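You operate a simulated robot arm through the tools that you are given. There is no shell and no other tool.

The job below is to be done with a simulated robot arm. You get a single attempt, and the scene is never put back.

JOB
Pack the 50 ml and 30 ml travel jars in the wash case and put the lid on.
Fine: rest the lid on the table meanwhile.

The check looks at the end state, three seconds after you hand in, the way a careful person would. Anything else that was tipped, shoved, dropped, spilled or broken makes it a failure. Lids that push on must go on centred and level and be pressed home; caps that screw on are set level and turned clockwise until they are tight.

ROBOT AND FRAMES
A 6-joint arm with a fingered hand, fixed in place. Base frame: the origin is at the foot of the arm, x ahead of it, y to its left, z up; the work surface is at about z = 760. Readings come in mm, degrees, newtons and seconds.
With the tool pointing down near the work surface it reaches from about 160 to 880 mm from the base axis. Its first joint turns from -166.0 to 166.0 degrees. Payload 5 kg.
The tool frame sits at the grasp point between the pads (the TCP): z along the fingers, y along the line on which they close. The tips reach 37 mm beyond it. The gripper opens to 124 mm. The gripper's body begins 43 mm behind the TCP. The gripper is a hand of 3 fingers: y runs from the thumb to the fingers, the wrist lies at [-21, -125, -215] in the tool frame.
Orientation is told as [roll, pitch, yaw] about the base's x, y, z axes, in that order, counted from this pose: with the fingers straight down and the wrist toward the robot, the tool's x, y and z point along [0, 1, 0], [1, 0, 0] and [0, 0, -1] of the base frame.

CONTROLS
- The arm moves only by the tool send_rows. Its argument "deltas" is a list of rows, each a list of 2 entries, a list of its own where there are three numbers: the shift along the tool's x, y, z in units of 25 mm (1.0 is 25 mm), then the turn, a rotation vector about the tool's x, y, z in units of 8 degrees (1.0 is 8 degrees). In form: [[[tx, ty, tz], [rx, ry, rz]], ...]. A call has 1 to 20 rows; each row shifts and turns the commanded pose from where the row before left it, along the tool's axes as they then stand. A call with a number of a shift or a turn outside -1 to 1 is refused whole. Each row takes 0.2 s and may step no farther than 50 mm and 8.6 degrees from the row before; otherwise, the whole call is refused. A pose out of reach is approached as far as the arm can. The call stops where the force on the tool passes 40 N (or 10 N more than at its start, if that is more) or the arm is blocked; 0.2 s more then pass. In this call time passes only in rows, and 0.2 s behind the last. It gives the time, the measured TCP pose, the force on the tool (base axes), the opening and the grip force at its end, in the units of the frame above (readings bear some noise), with the torque about the TCP (base axes, N m) and any sound that the robot's microphone picked up.
- Cameras (640 x 400 px; columns grow to the right, rows downward): "scene" is fixed at [220.4, -647.4, 1529]; the picture's right is [0.94, -0.35, 0.00], its down [-0.20, -0.54, -0.82] and it looks along [0.28, 0.77, -0.57] (base axes); focal length 336 px, centre (320, 200). "wrist" rides on the gripper at [72, -104, -154] in the tool frame; the picture's right is [-0.83, 0.26, -0.49], its down [-0.51, -0.72, 0.47] and it looks along [-0.23, 0.64, 0.73] (tool axes); focal length 243 px, centre (320, 200). There is no depth. A picture from a camera that has moved, and an enlarged one, comes with that camera's place and axes in the base frame and with its lens.
- capture(camera): a new picture of that camera. It takes no simulated time.
- finger_targets(index, middle, thumb_bend, thumb_turn): sets how far each is bent, from 0 (flat) to 1 (curled in); at 0.3 the hand is open as for a grip, at 0.7 the pads meet at the TCP. One left out holds its place. A second passes; each finger stops where it meets its share of the squeeze, and holds until it gets a number again. It is the only way to open and close the hand. It gives what a move gives, with no picture; readings hold the bend of each and the force on the fingers (four entries, about 0 where the hand has none), thumb and palm. thumb_turn goes from beside the hand (0) to across from the fingers (1), as for a grip.
- inspect(camera, box): a new picture of the part [left, top, right, bottom] of that camera's present view, enlarged. It takes no simulated time.
- finish_job(): hands the job in; it is judged then, once.

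Nothing tells you positions but the pictures and the camera data. Unless the task says otherwise, let go and move clear before handing in.

The tools are called after "Emit:" as name(argument=value, ...) on one line, values as JSON. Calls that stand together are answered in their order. send_rows: Moves the arm, as the interface text tells. Its arguments: {"type":"object","properties":{"deltas":{"type":"array"}},"required":["deltas"]} The other tools are called the same way: finger_targets (index, middle, thumb_bend, thumb_turn) moves the fingers one by one; capture (camera) takes a picture; inspect (camera, box) takes an enlarged picture of a part of a camera's view; finish_job () hands the job in.

At the start:

```text
time_s: 0.0
eef_pos: [688.8, 283.4, 1138.8]
ee_rot: [0.0, 0.0, 0.0]
wrist_force: [0.1, -0.5, 0.5]
ft_torque: [0.0, 0.0, -0.02]
grip_width: 123.6
finger_force: 0.0
shape: jaw
bend: [0.3, 0.3, 0.3, 0.98]
finger forces: [0.0, 0.0, 0.1, 0.0, 0.0, 0.1]
```

scene: 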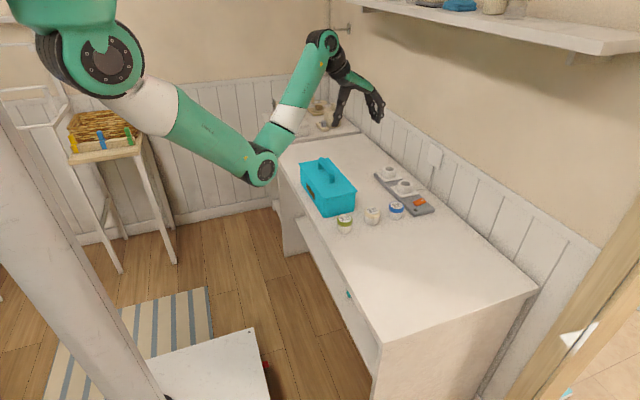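
wrist: 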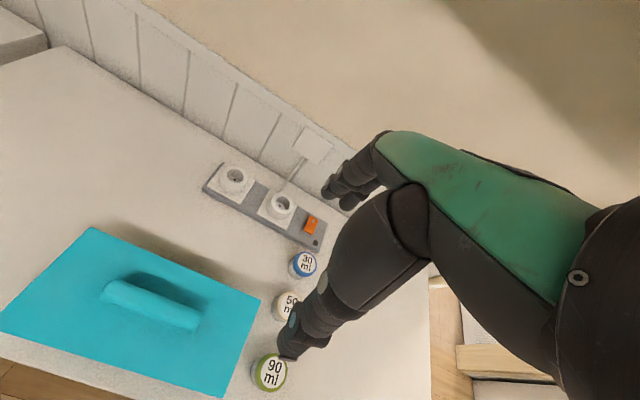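

I see a turquoise wash case with a handled lid on the table, three small jars (90 ml green, 50 ml white, 30 ml blue) beside it and a power strip behind. I'll look closer before moving.

Emit:
inspect(camera="scene", box=[280, 140, 440, 240])

Emit:
inspect(camera="wrist", box=[0, 200, 360, 400])

Emit:
inspect(camera="scene", box=[260, 60, 420, 160])

```text
4.00 times, centred on (360, 190) of scene
camera zoom: at [220.4, -647.4, 1529.0], right [0.94, -0.35, 0.0], down [-0.2, -0.54, -0.82], along [0.28, 0.77, -0.57], focal length 1342 px, centre (160, 240)
```

zoom: 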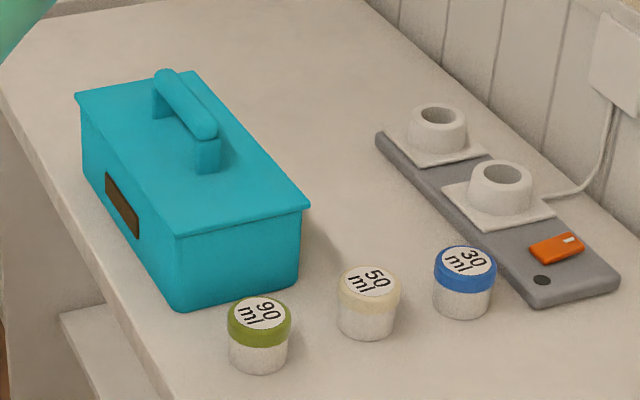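

```text
1.78 times, centred on (180, 300) of wrist
camera zoom: at [583.5, 354.9, 1293.1], right [0.26, -0.83, 0.49], down [-0.72, -0.51, -0.47], along [0.64, -0.23, -0.73], focal length 431 px, centre (569, 22)
```

zoom: 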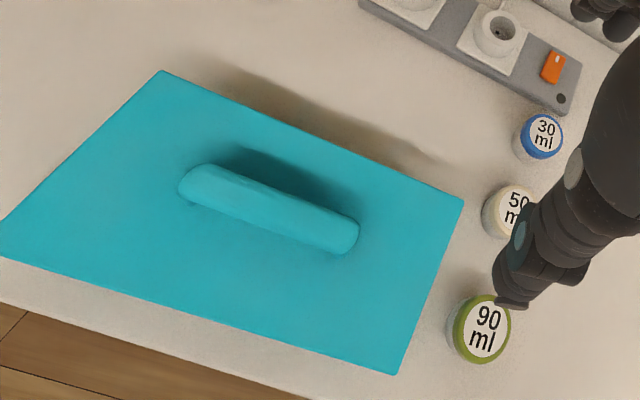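

```text
4.00 times, centred on (340, 110) of scene
camera zoom: at [220.4, -647.4, 1529.0], right [0.94, -0.35, 0.0], down [-0.2, -0.54, -0.82], along [0.28, 0.77, -0.57], focal length 1342 px, centre (240, 560)
```

zoom: 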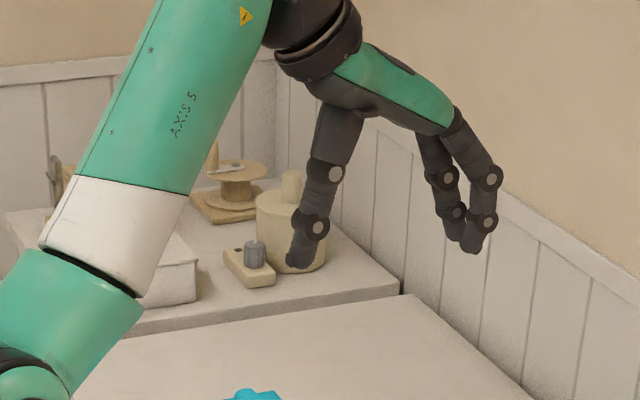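

The case sits with its lid centred at roughly (634, 393), its top near z ≈ 860 and the handle bar running along y. The jars stand at about (625, 185) for the 90 ml, (730, 190) for the 50 ml and (823, 183) for the 30 ml. I'll move above the handle for a better look.

Emit:
send_rows(deltas=[[[0.88, -0.44, 0.6], [0, 0, 0]], [[0.88, -0.44, 0.6], [0, 0, 0]], [[0.88, -0.44, 0.6], [0, 0, 0]], [[0.88, -0.44, 0.6], [0, 0, 0]], [[0.88, -0.44, 0.6], [0, 0, 0]]])

Emit:
capture(camera="wrist")

Emit:
inspect(camera="scene", box=[240, 60, 440, 240])

```text
time_s: 1.2
eef_pos: [631.9, 392.3, 1063.3]
ee_rot: [0.0, -0.1, 0.0]
wrist_force: [-0.4, -0.2, -0.7]
ft_torque: [-0.01, -0.01, -0.02]
grip_width: 123.7
finger_force: 0.1
shape: jaw
bend: [0.3, 0.3, 0.3, 0.98]
finger forces: [0.1, 0.0, 0.0, 0.1, 0.0, 0.1]
```

```text
taken
camera wrist: at [526.9, 464.6, 1218.9], right [0.26, -0.83, 0.49], down [-0.72, -0.51, -0.47], along [0.64, -0.23, -0.73], focal length 243 px, centre (320, 200)
```

wrist: 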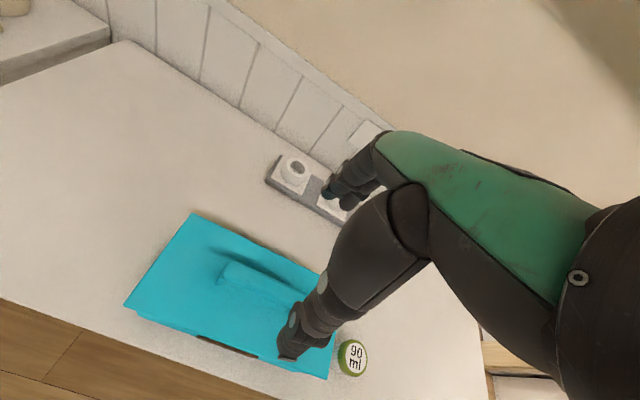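

```text
2.22 times, centred on (340, 150) of scene
camera zoom: at [220.4, -647.4, 1529.0], right [0.94, -0.35, 0.0], down [-0.2, -0.54, -0.82], along [0.28, 0.77, -0.57], focal length 746 px, centre (276, 311)
```

zoom: 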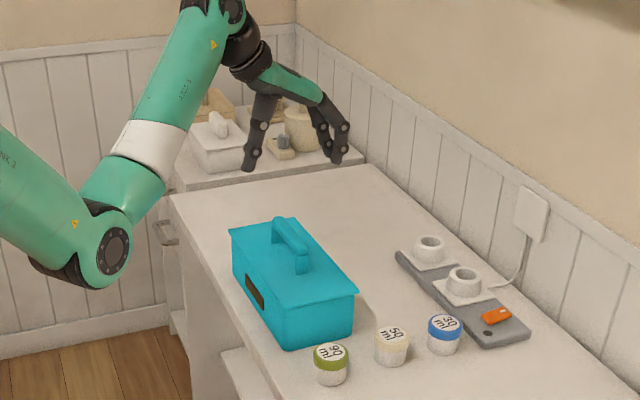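

The hand is above the lid handle, with the thumb on the −x side and the fingers on the +x side. I'll zoom in on the handle to measure its height before going down.

Emit:
inspect(camera="scene", box=[295, 145, 365, 225])

Emit:
inspect(camera="wrist", box=[110, 200, 390, 390])

Emit:
inspect(camera="scene", box=[330, 195, 410, 245])

```text
5.00 times, centred on (330, 185) of scene
camera zoom: at [220.4, -647.4, 1529.0], right [0.94, -0.35, 0.0], down [-0.2, -0.54, -0.82], along [0.28, 0.77, -0.57], focal length 1678 px, centre (270, 275)
```

zoom: 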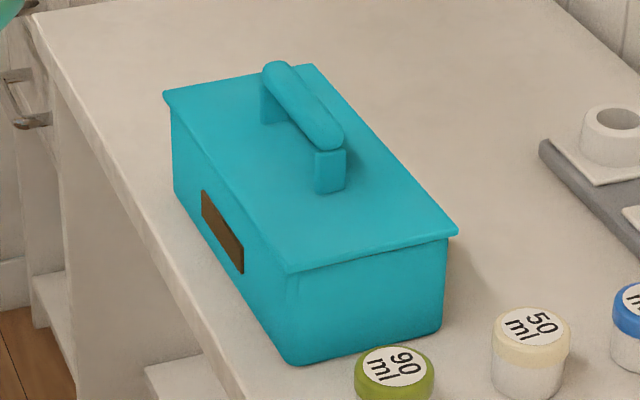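

```text
2.11 times, centred on (250, 295) of wrist
camera zoom: at [526.9, 464.6, 1218.9], right [0.26, -0.83, 0.49], down [-0.72, -0.51, -0.47], along [0.64, -0.23, -0.73], focal length 511 px, centre (467, 0)
```

zoom: 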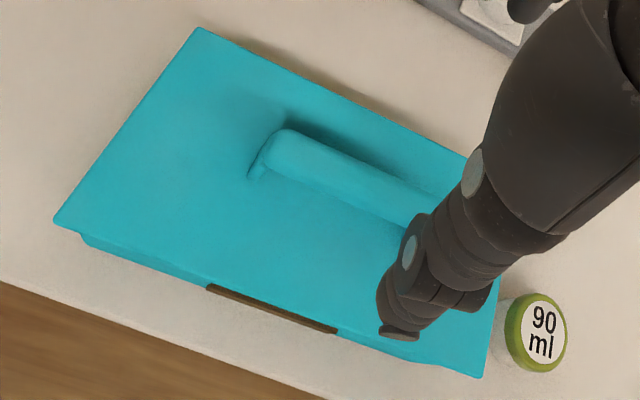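

```text
8.00 times, centred on (370, 220) of scene
camera zoom: at [220.4, -647.4, 1529.0], right [0.94, -0.35, 0.0], down [-0.2, -0.54, -0.82], along [0.28, 0.77, -0.57], focal length 2684 px, centre (-80, 40)
```

zoom: 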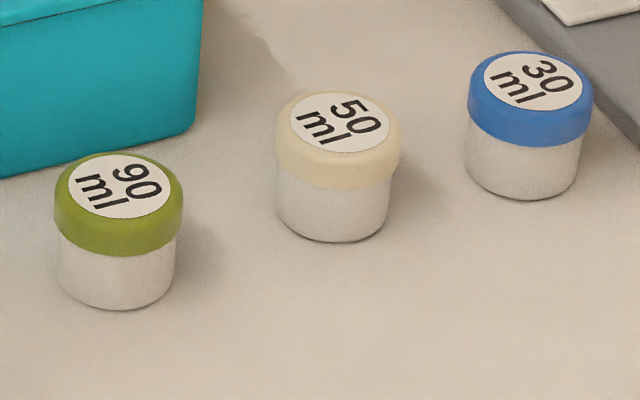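

Using both cameras, the lid top is at z ≈ 859, centred near (629, 390) and turned about +1°. The handle bar is at z ≈ 895–915. I'll go down around the bar to z ≈ 913 and check before closing.

Emit:
send_rows(deltas=[[[0, 0, 1], [0, 0, -0.125]], [[0, 0, 1], [0, 0, 0]], [[0, 0, 1], [0, 0, 0]], [[0, 0, 1], [0, 0, 0]], [[-0.08, 0, 1], [0, 0, 0]], [[0, 0, 0.8], [0, 0, 0]]])

Emit:
capture(camera="wrist")

Emit:
inspect(camera="scene", box=[280, 130, 400, 220])

Emit:
capture(camera="scene")

```text
time_s: 2.6
eef_pos: [634.4, 390.6, 918.2]
ee_rot: [0.0, 0.0, 1.0]
wrist_force: [-0.2, 0.7, 0.4]
ft_torque: [0.0, -0.02, 0.01]
grip_width: 123.4
finger_force: 0.1
shape: jaw
bend: [0.3, 0.3, 0.3, 0.98]
finger forces: [0.0, 0.0, 0.0, 0.0, 0.0, 0.1]
```

```text
taken
camera wrist: at [527.8, 461.3, 1073.3], right [0.28, -0.83, 0.49], down [-0.71, -0.52, -0.47], along [0.64, -0.22, -0.73], focal length 243 px, centre (320, 200)
```

wrist: 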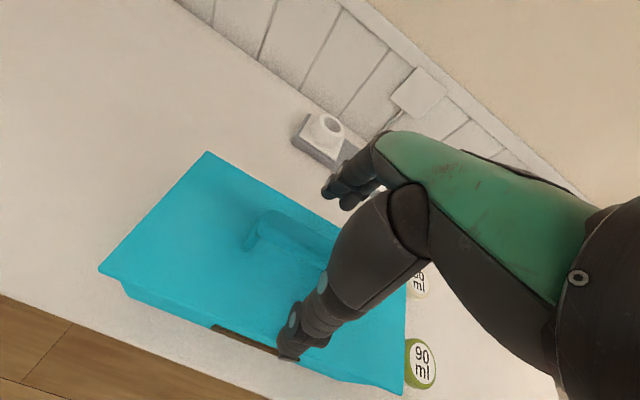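

```text
4.44 times, centred on (340, 175) of scene
camera zoom: at [220.4, -647.4, 1529.0], right [0.94, -0.35, 0.0], down [-0.2, -0.54, -0.82], along [0.28, 0.77, -0.57], focal length 1491 px, centre (231, 311)
```

zoom: 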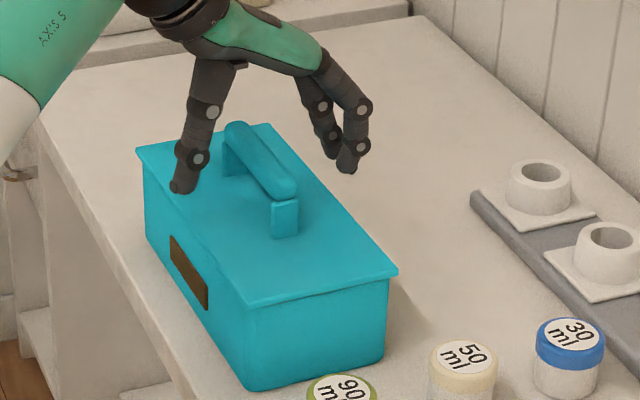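

```text
taken
```

scene: 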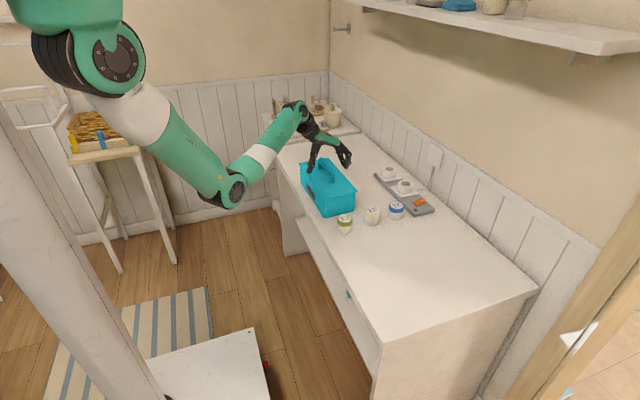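

The bar's middle comes out at about (629, 390, 905). I'll shift 4 mm back, go 10 mm lower and close the hand gently on the handle.

Emit:
send_rows(deltas=[[[0, -0.18, 0.2], [0, 0, 0]], [[0, 0, 0.24], [0, 0, 0]]])

Emit:
finger_targets(index=0.5, middle=0.5, thumb_bend=0.5, thumb_turn=1.0)

Emit:
inspect(camera="scene", box=[295, 135, 375, 195])

Emit:
capture(camera="wrist")

```text
time_s: 3.2
eef_pos: [630.7, 391.0, 908.1]
ee_rot: [0.0, 0.0, 1.0]
wrist_force: [1.0, 0.8, 0.4]
ft_torque: [-0.01, 0.01, 0.02]
grip_width: 123.9
finger_force: 0.1
shape: jaw
bend: [0.3, 0.3, 0.3, 0.98]
finger forces: [0.0, 0.0, 0.0, 0.0, 0.1, 0.0]
```

```text
time_s: 4.2
eef_pos: [629.9, 389.8, 906.8]
ee_rot: [0.1, 0.0, 1.0]
wrist_force: [0.4, 0.5, 0.7]
ft_torque: [0.0, -0.02, 0.0]
grip_width: 68.3
finger_force: 0.0
shape: fingers
bend: [0.5, 0.5, 0.5, 1.0]
finger forces: [0.0, 0.0, 0.0, 0.1, 0.0, 0.1]
```

```text
6.67 times, centred on (335, 165) of scene
camera zoom: at [220.4, -647.4, 1529.0], right [0.94, -0.35, 0.0], down [-0.2, -0.54, -0.82], along [0.28, 0.77, -0.57], focal length 2237 px, centre (220, 433)
```

zoom: 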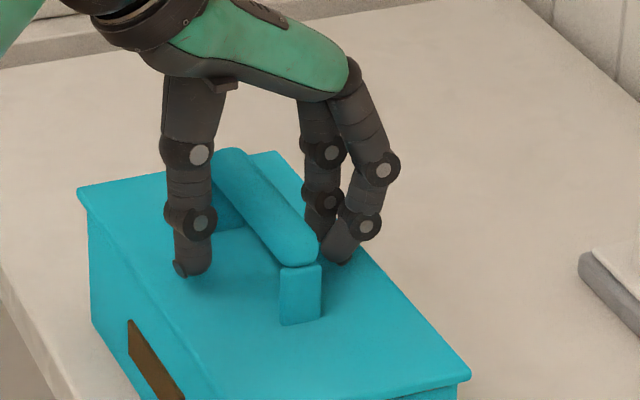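

```text
taken
camera wrist: at [523.2, 460.7, 1062.3], right [0.28, -0.83, 0.49], down [-0.71, -0.52, -0.47], along [0.64, -0.22, -0.73], focal length 243 px, centre (320, 200)
```

wrist: 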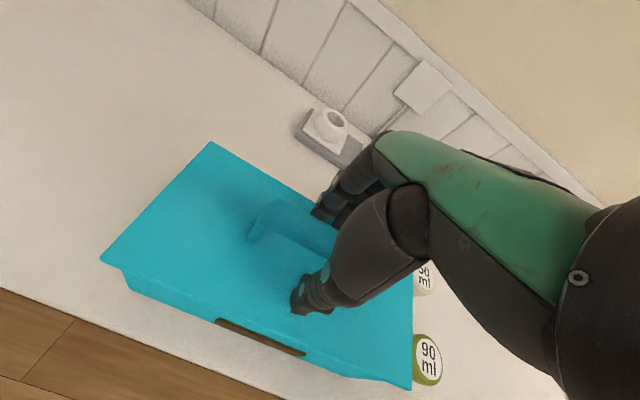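

The fingers straddle the bar with clearance on both sides. I'll close fully and let each finger stop at its squeeze.

Emit:
finger_targets(index=0.8, middle=0.8, thumb_bend=0.8)

Emit:
inspect(camera="scene", box=[295, 135, 375, 195])

```text
time_s: 5.2
eef_pos: [629.0, 390.6, 907.1]
ee_rot: [0.0, 0.0, 1.0]
wrist_force: [-3.5, 0.6, -0.6]
ft_torque: [0.21, 0.42, 0.14]
grip_width: 0.2
finger_force: 24.3
shape: fingers
bend: [0.75, 0.78, 0.74, 1.0]
finger forces: [3.8, 14.1, 0.1, 0.0, 30.5, 0.0]
```

```text
6.67 times, centred on (335, 165) of scene
camera zoom: at [220.4, -647.4, 1529.0], right [0.94, -0.35, 0.0], down [-0.2, -0.54, -0.82], along [0.28, 0.77, -0.57], focal length 2237 px, centre (220, 433)
```

zoom: 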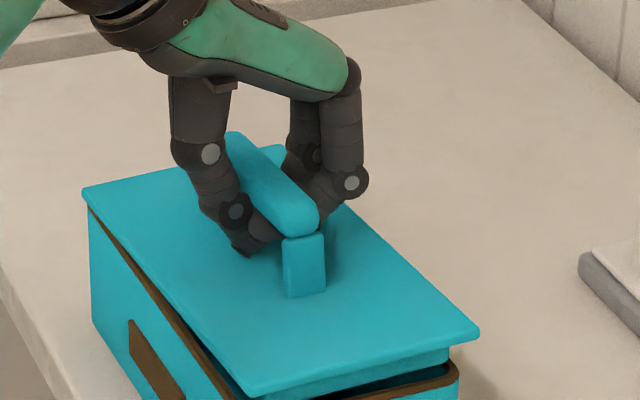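

The fingers curled under the bar and scooped the lid up at a tilt, which I don't want. I'll open slowly so it settles back, then grip higher up on the bar.

Emit:
finger_targets(index=0.7, middle=0.7, thumb_bend=0.7)

Emit:
inspect(camera="scene", box=[290, 135, 370, 215])

```text
time_s: 6.2
eef_pos: [629.8, 389.8, 906.8]
ee_rot: [0.0, 0.0, 1.0]
wrist_force: [-1.0, -0.1, -1.5]
ft_torque: [-0.04, 0.0, -0.02]
grip_width: 10.8
finger_force: 2.4
shape: fingers
bend: [0.69, 0.7, 0.69, 1.0]
finger forces: [2.3, 0.4, 0.0, 0.0, 2.0, 0.0]
```

```text
5.00 times, centred on (330, 175) of scene
camera zoom: at [220.4, -647.4, 1529.0], right [0.94, -0.35, 0.0], down [-0.2, -0.54, -0.82], along [0.28, 0.77, -0.57], focal length 1678 px, centre (270, 325)
```

zoom: 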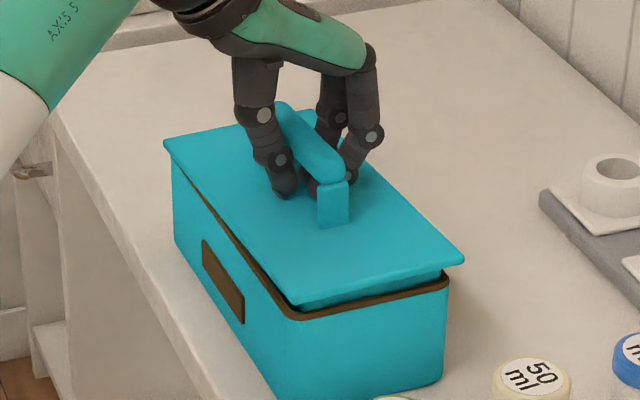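

Emit:
finger_targets(index=0.6, middle=0.6, thumb_bend=0.6)

Emit:
inspect(camera="scene", box=[290, 135, 370, 215])

```text
time_s: 7.2
eef_pos: [630.0, 391.0, 907.6]
ee_rot: [0.0, 0.0, 0.9]
wrist_force: [-0.7, 0.4, 0.2]
ft_torque: [-0.02, -0.03, 0.01]
grip_width: 36.1
finger_force: 0.1
shape: fingers
bend: [0.6, 0.6, 0.6, 1.0]
finger forces: [0.1, 0.1, 0.0, 0.0, 0.0, 0.0]
```

```text
5.00 times, centred on (330, 175) of scene
camera zoom: at [220.4, -647.4, 1529.0], right [0.94, -0.35, 0.0], down [-0.2, -0.54, -0.82], along [0.28, 0.77, -0.57], focal length 1678 px, centre (270, 325)
```

zoom: 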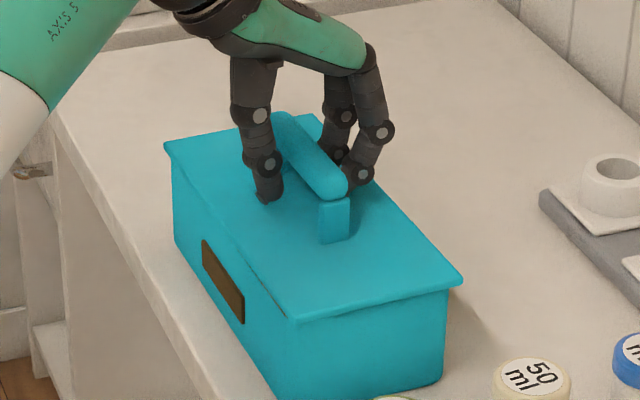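

The lid dropped back into its seat. The finger pads tilt inward as they bend, so I'll keep the fingers straighter, shift the hand back about 9 mm and raise it. Then the thumb closes against the bar, so the pinch is flat rather than a scoop.

Emit:
finger_targets(index=0.5, middle=0.5, thumb_bend=0.5)

Emit:
send_rows(deltas=[[[0.08, -0.2, -0.25], [0, 0, 0]], [[0, -0.18, -0.25], [0, 0, 0]]])

Emit:
finger_targets(index=0.57, middle=0.57, thumb_bend=0.6)

Emit:
inspect(camera="scene", box=[290, 135, 370, 215])

```text
time_s: 8.2
eef_pos: [629.5, 389.8, 908.1]
ee_rot: [0.0, 0.1, 1.0]
wrist_force: [-0.3, -0.1, 0.6]
ft_torque: [-0.01, -0.03, 0.0]
grip_width: 67.0
finger_force: 0.1
shape: fingers
bend: [0.5, 0.5, 0.5, 1.0]
finger forces: [0.0, 0.1, 0.1, 0.0, 0.1, 0.0]
```

```text
time_s: 8.8
eef_pos: [619.5, 392.8, 918.6]
ee_rot: [-0.1, 0.0, 1.0]
wrist_force: [-0.4, -0.2, 0.4]
ft_torque: [-0.02, 0.01, 0.02]
grip_width: 67.2
finger_force: 0.0
shape: fingers
bend: [0.5, 0.5, 0.5, 1.0]
finger forces: [0.0, 0.0, 0.0, 0.0, 0.0, 0.0]
```

```text
time_s: 9.8
eef_pos: [620.5, 392.3, 919.0]
ee_rot: [0.0, 0.0, 1.0]
wrist_force: [0.0, -0.2, -0.3]
ft_torque: [0.0, 0.0, -0.03]
grip_width: 43.2
finger_force: 0.3
shape: fingers
bend: [0.56, 0.56, 0.6, 1.0]
finger forces: [0.1, 0.2, 0.1, 0.1, 0.0, 0.1]
```

```text
5.00 times, centred on (330, 175) of scene
camera zoom: at [220.4, -647.4, 1529.0], right [0.94, -0.35, 0.0], down [-0.2, -0.54, -0.82], along [0.28, 0.77, -0.57], focal length 1678 px, centre (270, 325)
```

zoom: 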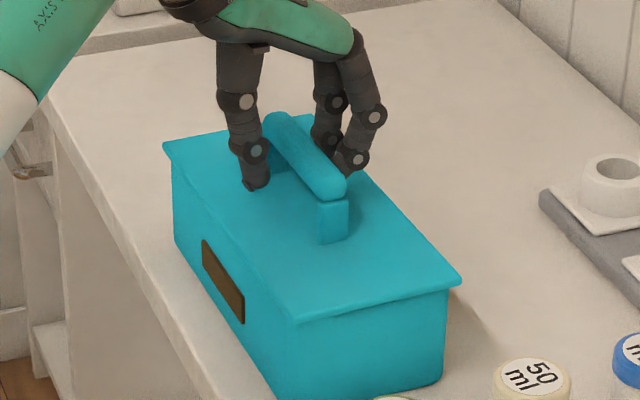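

The fingers are just touching the bar's far side. Now the thumb closes.

Emit:
finger_targets(thumb_bend=0.68)

Emit:
inspect(camera="scene", box=[290, 135, 370, 215])

```text
time_s: 10.8
eef_pos: [619.8, 392.0, 919.8]
ee_rot: [0.0, 0.1, 1.1]
wrist_force: [0.4, -0.6, -0.4]
ft_torque: [0.02, 0.0, 0.02]
grip_width: 31.6
finger_force: 0.1
shape: fingers
bend: [0.56, 0.56, 0.68, 1.0]
finger forces: [0.1, 0.2, 0.0, 0.0, 0.0, 0.0]
```

```text
5.00 times, centred on (330, 175) of scene
camera zoom: at [220.4, -647.4, 1529.0], right [0.94, -0.35, 0.0], down [-0.2, -0.54, -0.82], along [0.28, 0.77, -0.57], focal length 1678 px, centre (270, 325)
```

zoom: 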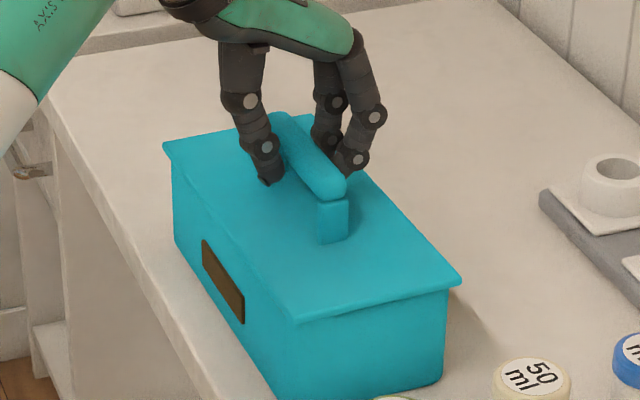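

Emit:
finger_targets(thumb_bend=0.75)

Emit:
inspect(camera="scene", box=[290, 135, 370, 215])

```text
time_s: 11.8
eef_pos: [620.0, 392.2, 919.9]
ee_rot: [-0.1, 0.0, 1.1]
wrist_force: [-1.3, 0.1, -0.3]
ft_torque: [-0.03, -0.01, 0.04]
grip_width: 26.0
finger_force: 4.4
shape: fingers
bend: [0.54, 0.55, 0.73, 1.0]
finger forces: [2.1, 1.6, 0.0, 0.0, 5.1, 0.0]
```

```text
5.00 times, centred on (330, 175) of scene
camera zoom: at [220.4, -647.4, 1529.0], right [0.94, -0.35, 0.0], down [-0.2, -0.54, -0.82], along [0.28, 0.77, -0.57], focal length 1678 px, centre (270, 325)
```

zoom: 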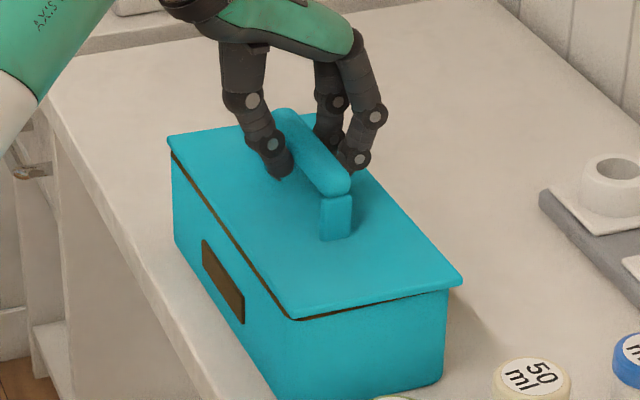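

A light pinch now holds the bar (26 mm wide), with the lid's left edge slightly up. I'll raise the finger squeeze to balance it.

Emit:
finger_targets(index=0.61, middle=0.61)

Emit:
inspect(camera="scene", box=[290, 135, 370, 215])

```text
time_s: 12.8
eef_pos: [619.9, 392.1, 918.8]
ee_rot: [0.0, 0.0, 1.0]
wrist_force: [-0.2, 0.5, 0.0]
ft_torque: [0.02, 0.03, 0.06]
grip_width: 24.8
finger_force: 8.8
shape: fingers
bend: [0.57, 0.58, 0.72, 1.0]
finger forces: [4.9, 3.7, 0.0, 0.1, 9.3, 0.0]
```

```text
5.00 times, centred on (330, 175) of scene
camera zoom: at [220.4, -647.4, 1529.0], right [0.94, -0.35, 0.0], down [-0.2, -0.54, -0.82], along [0.28, 0.77, -0.57], focal length 1678 px, centre (270, 325)
```

zoom: 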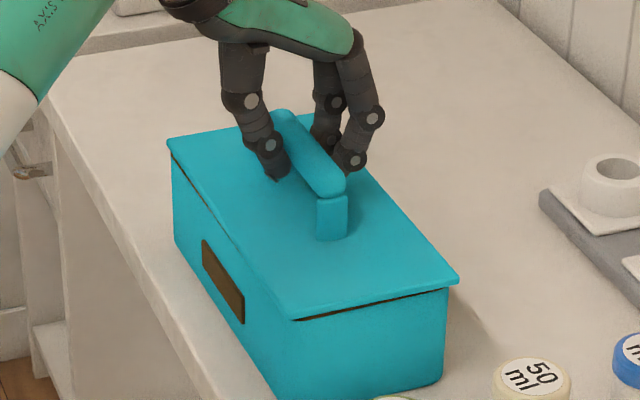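

Much more level now. I'll firm up both sides together a little more and check the hold.

Emit:
finger_targets(index=0.635, middle=0.635, thumb_bend=0.78)

Emit:
inspect(camera="scene", box=[290, 135, 370, 215])

```text
time_s: 13.8
eef_pos: [620.5, 390.9, 919.4]
ee_rot: [0.1, 0.0, 1.1]
wrist_force: [0.0, -0.1, 0.3]
ft_torque: [-0.01, 0.02, 0.08]
grip_width: 24.3
finger_force: 13.5
shape: fingers
bend: [0.57, 0.59, 0.72, 1.0]
finger forces: [7.3, 5.2, 0.1, 0.0, 13.9, 0.0]
```

```text
5.00 times, centred on (330, 175) of scene
camera zoom: at [220.4, -647.4, 1529.0], right [0.94, -0.35, 0.0], down [-0.2, -0.54, -0.82], along [0.28, 0.77, -0.57], focal length 1678 px, centre (270, 325)
```

zoom: 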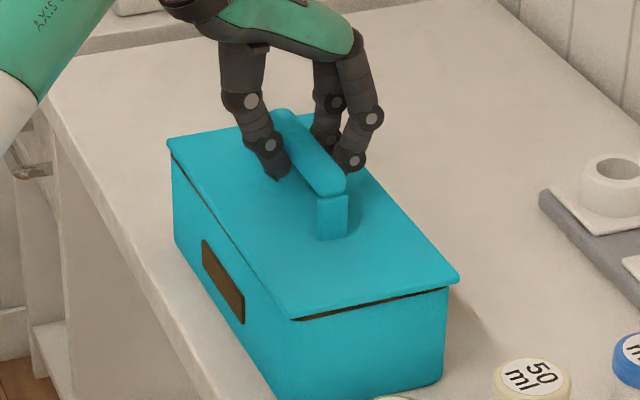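

The pinch is firm at 13.5 N with the lid level. I'm noting this pose, (620, 391.5, 919), for putting the lid back. Now I'll lift slowly.

Emit:
send_rows(deltas=[[[0, 0, -0.3], [0, 0, 0]], [[0, 0, -0.4], [0, 0, 0]], [[0, 0, -0.6], [0, 0, 0]], [[0, 0, -0.7], [0, 0, 0]]])

Emit:
inspect(camera="scene", box=[270, 115, 390, 225])

```text
time_s: 14.8
eef_pos: [620.5, 393.2, 971.2]
ee_rot: [-0.1, 0.0, 1.0]
wrist_force: [0.9, 0.0, -0.9]
ft_torque: [0.0, 0.0, -0.03]
grip_width: 24.2
finger_force: 12.6
shape: fingers
bend: [0.57, 0.6, 0.72, 1.0]
finger forces: [8.3, 4.4, 0.0, 0.0, 13.3, 0.0]
```

```text
3.64 times, centred on (330, 170) of scene
camera zoom: at [220.4, -647.4, 1529.0], right [0.94, -0.35, 0.0], down [-0.2, -0.54, -0.82], along [0.28, 0.77, -0.57], focal length 1220 px, centre (284, 309)
```

zoom: 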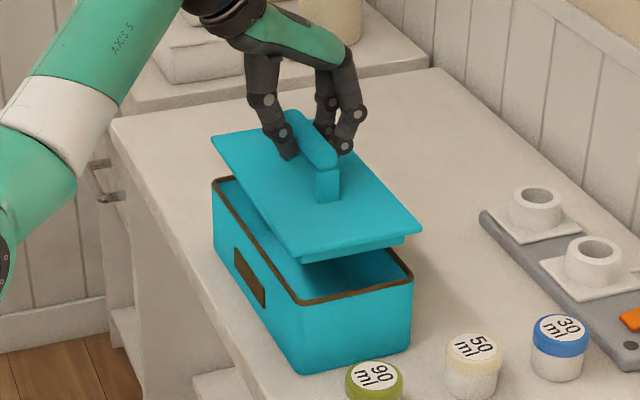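

The lid came off cleanly and is level. I'll carry it over the jars at a safe height to the free table area at −y.

Emit:
send_rows(deltas=[[[0, 0, -0.7], [0, 0, 0]], [[0, 0, -0.7], [0, 0, 0]], [[-0.5, 0.03, 0], [0, 0, 0]], [[-0.9, 0.03, 0], [0, 0, 0]], [[-1, 0.03, 0], [0, 0, 0]], [[-1, 0.03, 0], [0, 0, 0]], [[-1, 0.03, 0], [0, 0, 0]], [[-1, 0.03, 0], [0, 0, 0]], [[-1, 0.03, 0], [0, 0, 0]], [[-1, 0.03, 0], [0, 0, 0]], [[-1, 0.03, 0], [0, 0, 0]], [[-1, 0.03, 0], [0, 0, 0]], [[-1, 0.03, 0], [0, 0, 0]], [[-1, 0.03, 0], [0, 0, 0]], [[-1, 0.03, 0], [0, 0, 0]], [[-1, 0.03, 0], [0, 0, 0]], [[-1, 0.03, 0], [0, 0, 0]], [[-1, 0.03, 0], [0, 0, 0]], [[-0.9, 0.03, 0], [0, 0, 0]], [[-0.5, 0, 0], [0, 0, 0]]])

Emit:
capture(camera="scene")

Emit:
capture(camera="wrist")

```text
time_s: 19.0
eef_pos: [641.5, -28.8, 1003.3]
ee_rot: [-0.1, 0.1, 1.2]
wrist_force: [0.9, 0.6, -0.9]
ft_torque: [0.01, 0.02, -0.03]
grip_width: 24.3
finger_force: 12.9
shape: fingers
bend: [0.57, 0.6, 0.72, 1.0]
finger forces: [8.3, 4.3, 0.0, 0.0, 13.2, 0.0]
```

```text
taken
```

scene: 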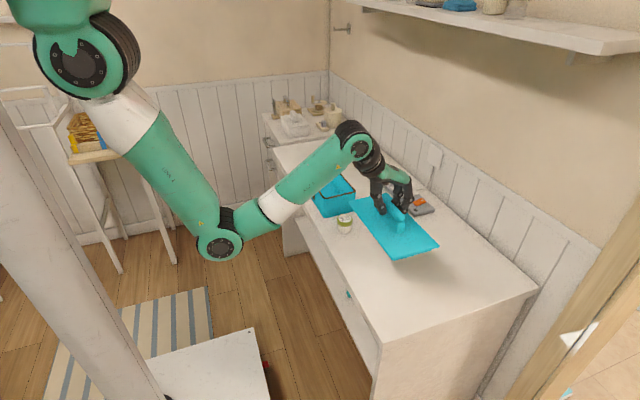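

```text
taken
camera wrist: at [534.9, 42.6, 1158.3], right [0.28, -0.83, 0.49], down [-0.71, -0.52, -0.47], along [0.65, -0.22, -0.73], focal length 243 px, centre (320, 200)
```

wrist: 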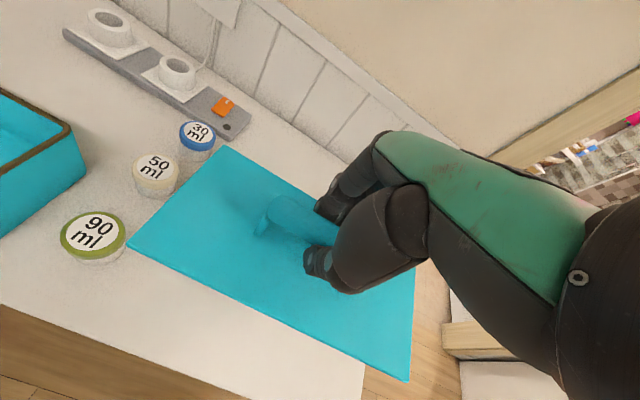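

The lid is over free table. I'll go 35 mm further to −y and then lower it in stages.

Emit:
send_rows(deltas=[[[-0.7, 0, 0], [0, 0, 0]], [[-0.7, 0, 0.3], [0, 0, 0]], [[0, 0, 0.9], [0, 0, 0]], [[0, 0, 1], [0, 0, 0]], [[0, 0, 1], [0, 0, 0]], [[0, 0, 1], [0, 0, 0]], [[0, 0, 0.6], [0, 0, 0]]])

Emit:
inspect(camera="scene", box=[320, 160, 480, 280])

```text
time_s: 20.6
eef_pos: [643.2, -62.3, 882.8]
ee_rot: [0.1, 0.1, 0.9]
wrist_force: [-0.2, 0.0, -0.7]
ft_torque: [0.0, 0.0, -0.02]
grip_width: 23.9
finger_force: 12.4
shape: fingers
bend: [0.57, 0.6, 0.72, 1.0]
finger forces: [8.2, 4.3, 0.1, 0.0, 13.2, 0.1]
```

```text
3.33 times, centred on (400, 220) of scene
camera zoom: at [220.4, -647.4, 1529.0], right [0.94, -0.35, 0.0], down [-0.2, -0.54, -0.82], along [0.28, 0.77, -0.57], focal length 1118 px, centre (53, 133)
```

zoom: 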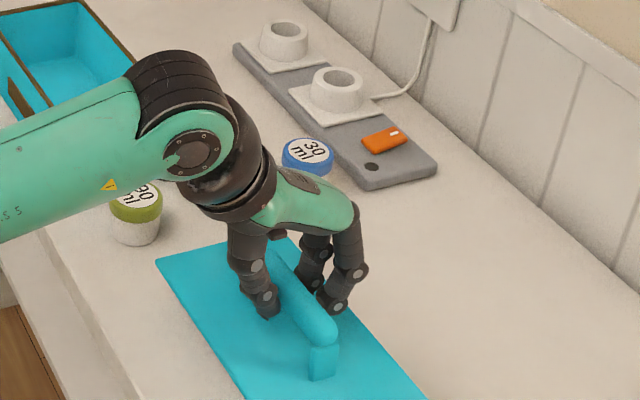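

Emit:
send_rows(deltas=[[[0, 0, 0.5], [0, 0, 0]], [[0, 0, 0.4], [0, 0, 0]]])

Emit:
capture(camera="scene")

Emit:
capture(camera="wrist")

```text
time_s: 21.2
eef_pos: [641.4, -64.1, 861.4]
ee_rot: [0.0, -0.1, 1.1]
wrist_force: [0.7, 0.8, -1.3]
ft_torque: [0.03, 0.03, 0.01]
grip_width: 24.3
finger_force: 13.0
shape: fingers
bend: [0.57, 0.6, 0.72, 1.0]
finger forces: [8.2, 4.3, 0.0, 0.0, 13.0, 0.1]
```

```text
taken
```

scene: 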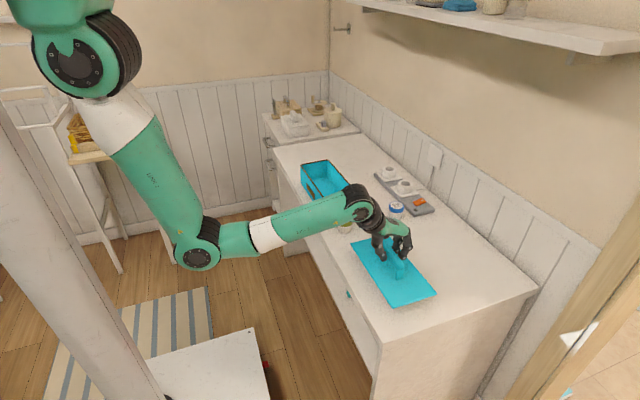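

```text
taken
camera wrist: at [534.6, 7.3, 1016.8], right [0.28, -0.83, 0.49], down [-0.71, -0.52, -0.47], along [0.65, -0.22, -0.73], focal length 243 px, centre (320, 200)
```

wrist: 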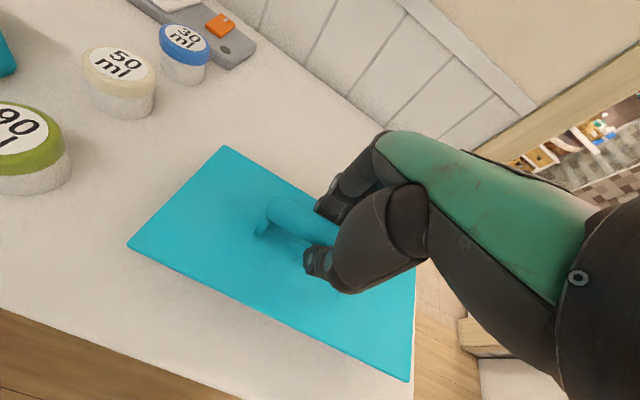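

Emit:
send_rows(deltas=[[[0, 0, 0.2], [0, 0, 0]], [[0, 0, 0.2], [0, 0, 0]]])

Emit:
inspect(camera="scene", box=[340, 200, 460, 320])

```text
time_s: 21.8
eef_pos: [640.9, -62.3, 852.7]
ee_rot: [0.0, 0.0, 0.9]
wrist_force: [-0.2, -0.3, -0.6]
ft_torque: [0.0, 0.0, 0.0]
grip_width: 24.2
finger_force: 13.0
shape: fingers
bend: [0.57, 0.6, 0.72, 1.0]
finger forces: [8.2, 4.4, 0.0, 0.1, 13.2, 0.0]
```

```text
3.33 times, centred on (400, 260) of scene
camera zoom: at [220.4, -647.4, 1529.0], right [0.94, -0.35, 0.0], down [-0.2, -0.54, -0.82], along [0.28, 0.77, -0.57], focal length 1118 px, centre (53, 0)
```

zoom: 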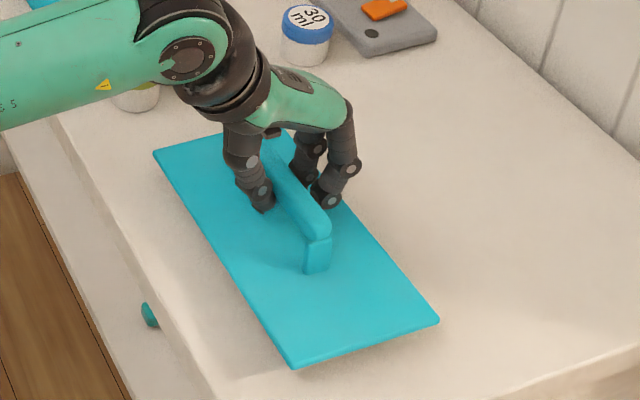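

Emit:
send_rows(deltas=[[[0, 0, 0.2], [0, 0, 0]], [[0, 0, 0.16], [0, 0, 0]]])

Emit:
inspect(camera="scene", box=[380, 240, 460, 310])

```text
time_s: 22.4
eef_pos: [642.9, -62.2, 843.6]
ee_rot: [0.0, 0.0, 1.0]
wrist_force: [-4.6, 0.7, 10.9]
ft_torque: [0.11, 0.11, 0.05]
grip_width: 23.5
finger_force: 14.7
shape: fingers
bend: [0.57, 0.6, 0.73, 1.0]
finger forces: [7.0, 4.4, 0.0, 0.0, 17.4, 0.0]
```

```text
5.71 times, centred on (420, 275) of scene
camera zoom: at [220.4, -647.4, 1529.0], right [0.94, -0.35, 0.0], down [-0.2, -0.54, -0.82], along [0.28, 0.77, -0.57], focal length 1917 px, centre (-251, -229)
```

zoom: 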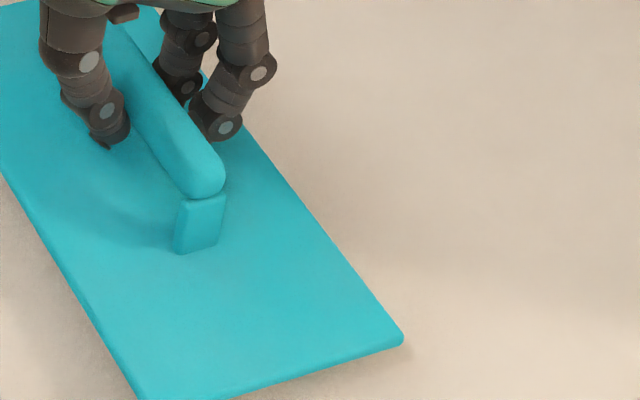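

The lid touched the table at TCP z ≈ 844 with a light force. I'll open the hand to release it.

Emit:
finger_targets(index=0.52, middle=0.52, thumb_bend=0.6)

Emit:
finger_targets(index=0.45, middle=0.45, thumb_bend=0.45)

Emit:
inspect(camera="scene", box=[340, 200, 460, 320])

Emit:
capture(camera="wrist")

```text
time_s: 23.4
eef_pos: [641.9, -61.2, 843.2]
ee_rot: [0.0, 0.0, 1.1]
wrist_force: [0.2, -0.4, -0.1]
ft_torque: [-0.01, -0.02, -0.02]
grip_width: 48.3
finger_force: 0.1
shape: fingers
bend: [0.52, 0.52, 0.6, 1.0]
finger forces: [0.1, 0.1, 0.0, 0.1, 0.1, 0.0]
```

```text
time_s: 24.4
eef_pos: [641.5, -63.6, 842.4]
ee_rot: [0.0, 0.0, 1.0]
wrist_force: [-0.2, 0.1, 0.2]
ft_torque: [0.03, -0.03, 0.02]
grip_width: 82.7
finger_force: 0.1
shape: fingers
bend: [0.45, 0.45, 0.45, 0.99]
finger forces: [0.0, 0.0, 0.1, 0.1, 0.0, 0.0]
```

```text
3.33 times, centred on (400, 260) of scene
camera zoom: at [220.4, -647.4, 1529.0], right [0.94, -0.35, 0.0], down [-0.2, -0.54, -0.82], along [0.28, 0.77, -0.57], focal length 1118 px, centre (53, 0)
```

zoom: 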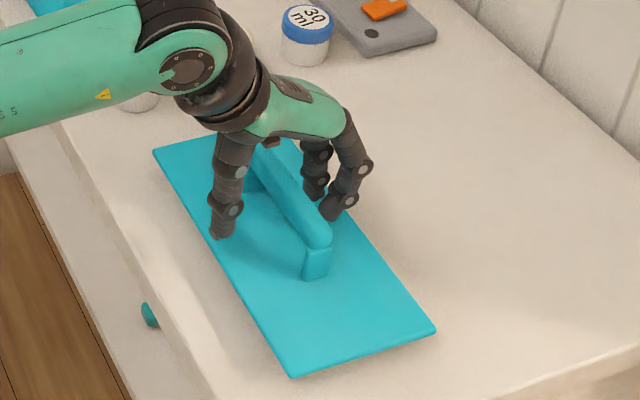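

```text
taken
camera wrist: at [534.9, 7.7, 997.7], right [0.28, -0.83, 0.49], down [-0.71, -0.52, -0.47], along [0.64, -0.22, -0.73], focal length 243 px, centre (320, 200)
```

wrist: 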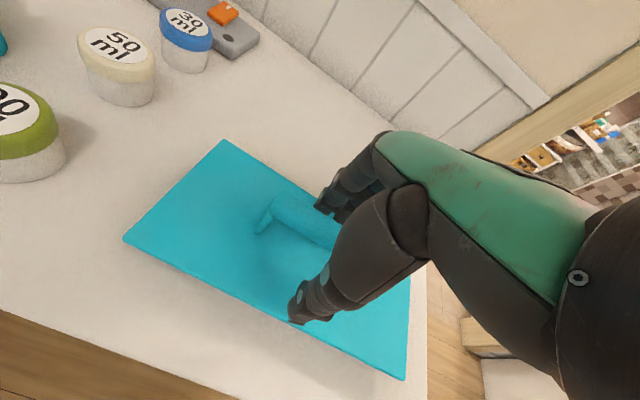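

The lid is flat on the table around (654, −60) and released. I'll rise clear and take close looks at the jars, the power strip near the 30 ml jar and the open case.

Emit:
send_rows(deltas=[[[0, 0, -0.6], [0, 0, 0]], [[0, 0, -1], [0, 0, 0]], [[0, 0, -1], [0, 0, 0]], [[0, 0, -1], [0, 0, 0]], [[0, 0, -1], [0, 0, 0]], [[0, 0, -1], [0, 0, 0]]])

Emit:
inspect(camera="scene", box=[340, 150, 450, 250])

Emit:
inspect(camera="scene", box=[290, 140, 360, 220])

Emit:
capture(camera="wrist")

```text
time_s: 25.8
eef_pos: [642.4, -63.2, 982.1]
ee_rot: [0.0, 0.0, 1.1]
wrist_force: [-0.4, -0.4, 0.1]
ft_torque: [0.0, -0.01, 0.01]
grip_width: 82.8
finger_force: 0.1
shape: fingers
bend: [0.45, 0.45, 0.45, 0.99]
finger forces: [0.0, 0.0, 0.0, 0.0, 0.1, 0.1]
```

```text
4.00 times, centred on (395, 200) of scene
camera zoom: at [220.4, -647.4, 1529.0], right [0.94, -0.35, 0.0], down [-0.2, -0.54, -0.82], along [0.28, 0.77, -0.57], focal length 1342 px, centre (20, 200)
```

zoom: 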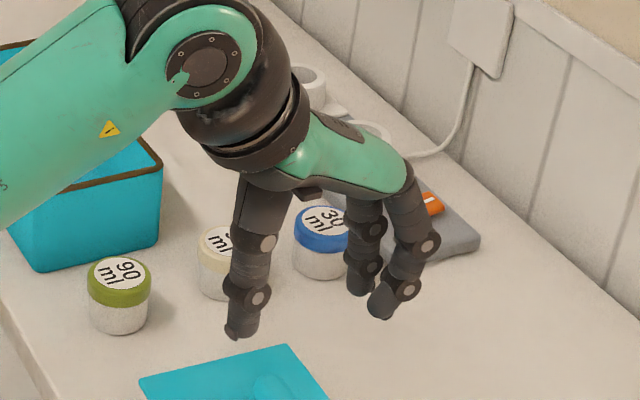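

```text
5.00 times, centred on (325, 180) of scene
camera zoom: at [220.4, -647.4, 1529.0], right [0.94, -0.35, 0.0], down [-0.2, -0.54, -0.82], along [0.28, 0.77, -0.57], focal length 1678 px, centre (295, 300)
```

zoom: 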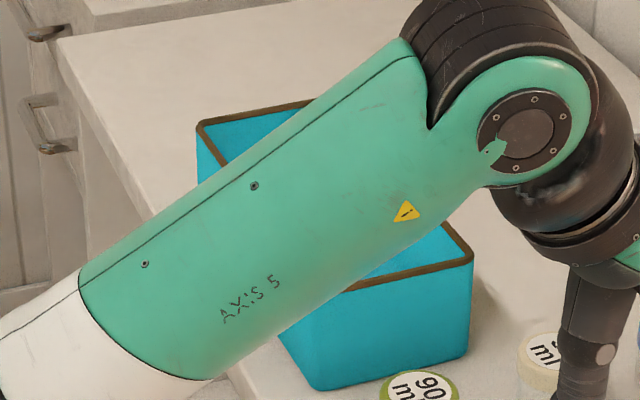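

```text
taken
camera wrist: at [535.7, 7.4, 1137.8], right [0.28, -0.83, 0.49], down [-0.71, -0.52, -0.47], along [0.64, -0.22, -0.73], focal length 243 px, centre (320, 200)
```

wrist: 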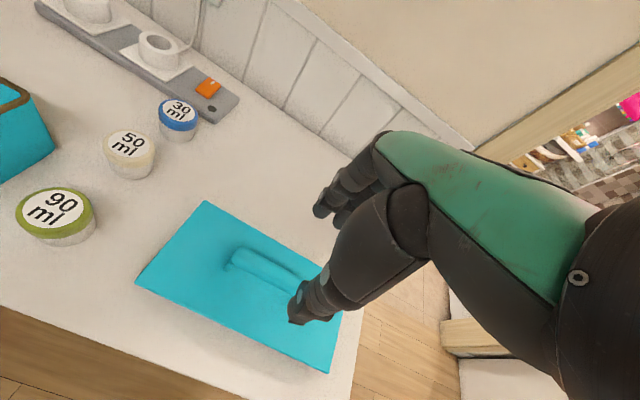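

Updated positions are 30 ml at (830, 189), 50 ml at (732, 191) and 90 ml at (620, 182), with the strip's edge at x ≈ 886 and its top near 776. I'll go above the 30 ml jar and turn the hand about 39° so the fingers come in clear of the strip.

Emit:
send_rows(deltas=[[[0.829, 0.6416, 0.1], [0, 0, 0]], [[0.829, 0.6416, 0.1], [0, 0, 0]], [[0.829, 0.6416, 0.1], [0, 0, 0]], [[0.829, 0.6416, 0.1], [0, 0, 0]], [[0.829, 0.6416, 0.1], [0, 0, 0]], [[0.829, 0.6416, 0.1], [0, 0, 0]], [[0.829, 0.6416, 0.1], [0, 0, 0]], [[0.829, 0.6416, 0.1], [0, 0, 0]], [[0.829, 0.6416, 0.1], [0, 0, 0]], [[0.829, 0.6416, 0.1], [0, 0, 0]], [[0.829, 0.6416, 0.1], [0, 0, 0]], [[0.829, 0.6416, 0.1], [0, 0, 0]], [[0, 0, 0], [0, 0, -0.975]], [[0, 0, 0], [0, 0, -0.975]], [[0, 0, 0], [0, 0, -0.975]], [[0, 0, 0], [0, 0, -0.975]], [[0, 0, 0], [0, 0, -0.975]]])

Emit:
capture(camera="wrist")

Emit:
capture(camera="scene")

```text
time_s: 29.4
eef_pos: [830.6, 190.4, 952.7]
ee_rot: [0.0, 0.0, 40.0]
wrist_force: [-0.4, 0.4, 0.2]
ft_torque: [-0.03, -0.02, -0.02]
grip_width: 82.7
finger_force: 0.1
shape: fingers
bend: [0.45, 0.45, 0.45, 0.99]
finger forces: [0.0, 0.0, 0.1, 0.0, 0.0, 0.0]
```

```text
taken
camera wrist: at [701.9, 177.7, 1108.0], right [0.74, -0.47, 0.49], down [-0.22, -0.85, -0.47], along [0.64, 0.24, -0.73], focal length 243 px, centre (320, 200)
```

wrist: 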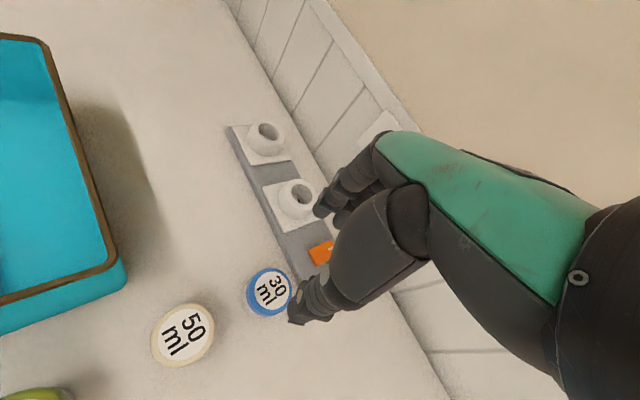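

```text
taken
```

scene: 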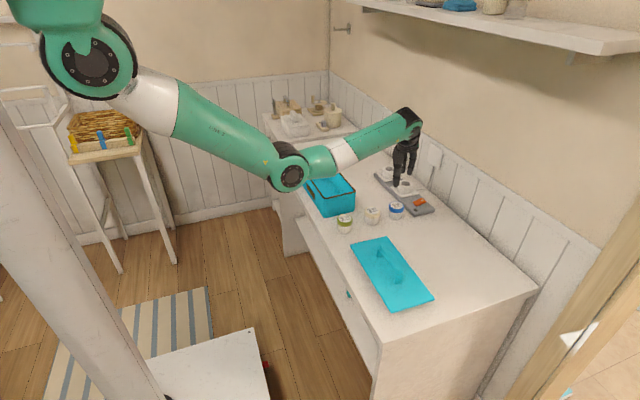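

The hand is above the 30 ml jar. The wrist view suggests the jar may lie a few mm toward −y, so I'll lower to just above it and compare before committing.

Emit:
send_rows(deltas=[[[0, 0, 1], [0, 0, 0]], [[0, 0, 1], [0, 0, 0]], [[0, 0, 1], [0, 0, 0]], [[0, 0, 0.4], [0, 0, 0]]])

Emit:
inspect(camera="scene", box=[360, 140, 440, 240])

Emit:
inspect(camera="wrist", box=[160, 140, 420, 380])

```text
time_s: 30.4
eef_pos: [828.3, 190.1, 869.7]
ee_rot: [0.0, -0.1, 40.0]
wrist_force: [0.1, 0.3, 0.0]
ft_torque: [0.01, 0.03, 0.03]
grip_width: 82.6
finger_force: 0.1
shape: fingers
bend: [0.45, 0.45, 0.45, 0.99]
finger forces: [0.1, 0.0, 0.0, 0.0, 0.0, 0.0]
```

```text
4.00 times, centred on (400, 190) of scene
camera zoom: at [220.4, -647.4, 1529.0], right [0.94, -0.35, 0.0], down [-0.2, -0.54, -0.82], along [0.28, 0.77, -0.57], focal length 1342 px, centre (0, 240)
```

zoom: 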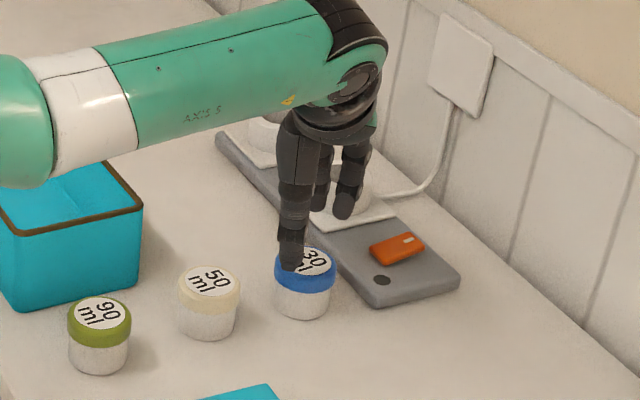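

```text
1.67 times, centred on (290, 260) of wrist
camera zoom: at [700.4, 178.2, 1023.9], right [0.73, -0.47, 0.49], down [-0.23, -0.85, -0.47], along [0.64, 0.23, -0.73], focal length 404 px, centre (370, 100)
```

zoom: 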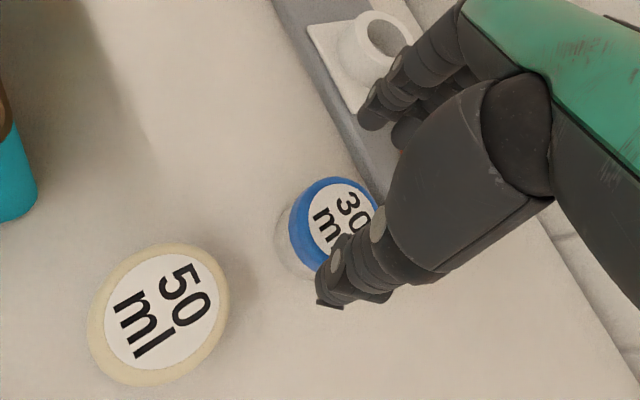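

Both cameras agree on the sideways position, and the small uncertainty is along the closing direction, where there is clearance. I'll shift a few mm toward the thumb, lower further and check again.

Emit:
send_rows(deltas=[[[-0.03, -0.15, 0.3], [0, 0, 0]], [[0, 0, 0.5], [0, 0, 0]], [[0, 0, 0.4], [0, 0, 0]]])

Emit:
inspect(camera="scene", box=[370, 170, 430, 230])

Emit:
inspect(camera="wrist", box=[220, 160, 400, 360])

```text
time_s: 31.2
eef_pos: [826.0, 185.8, 838.9]
ee_rot: [0.1, 0.0, 40.0]
wrist_force: [0.3, 0.2, -0.2]
ft_torque: [0.0, 0.0, -0.01]
grip_width: 82.6
finger_force: 0.0
shape: fingers
bend: [0.45, 0.45, 0.45, 0.99]
finger forces: [0.0, 0.0, 0.0, 0.1, 0.0, 0.0]
```

```text
6.67 times, centred on (400, 200) of scene
camera zoom: at [220.4, -647.4, 1529.0], right [0.94, -0.35, 0.0], down [-0.2, -0.54, -0.82], along [0.28, 0.77, -0.57], focal length 2237 px, centre (-213, 200)
```

zoom: 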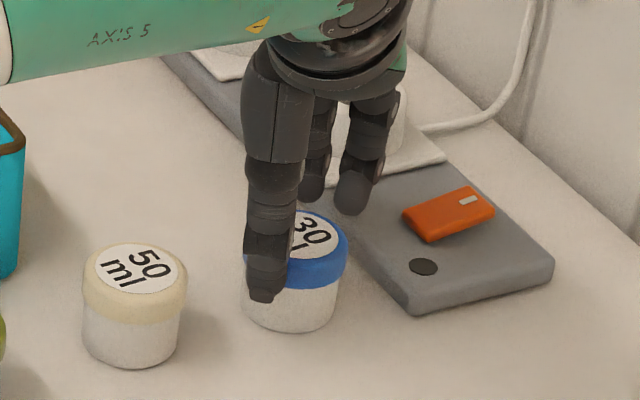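

```text
2.00 times, centred on (310, 260) of wrist
camera zoom: at [698.9, 174.4, 993.5], right [0.73, -0.47, 0.49], down [-0.23, -0.85, -0.47], along [0.64, 0.23, -0.73], focal length 485 px, centre (340, 80)
```

zoom: 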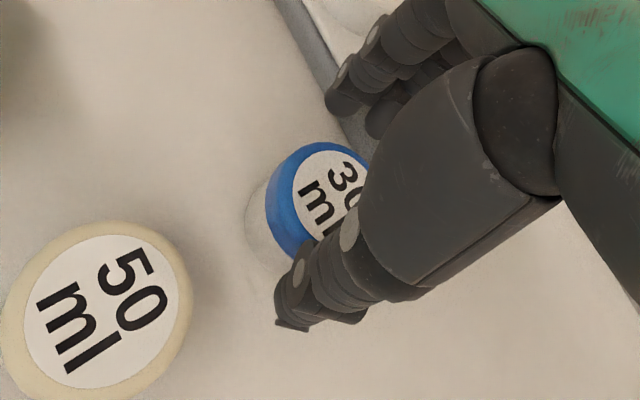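

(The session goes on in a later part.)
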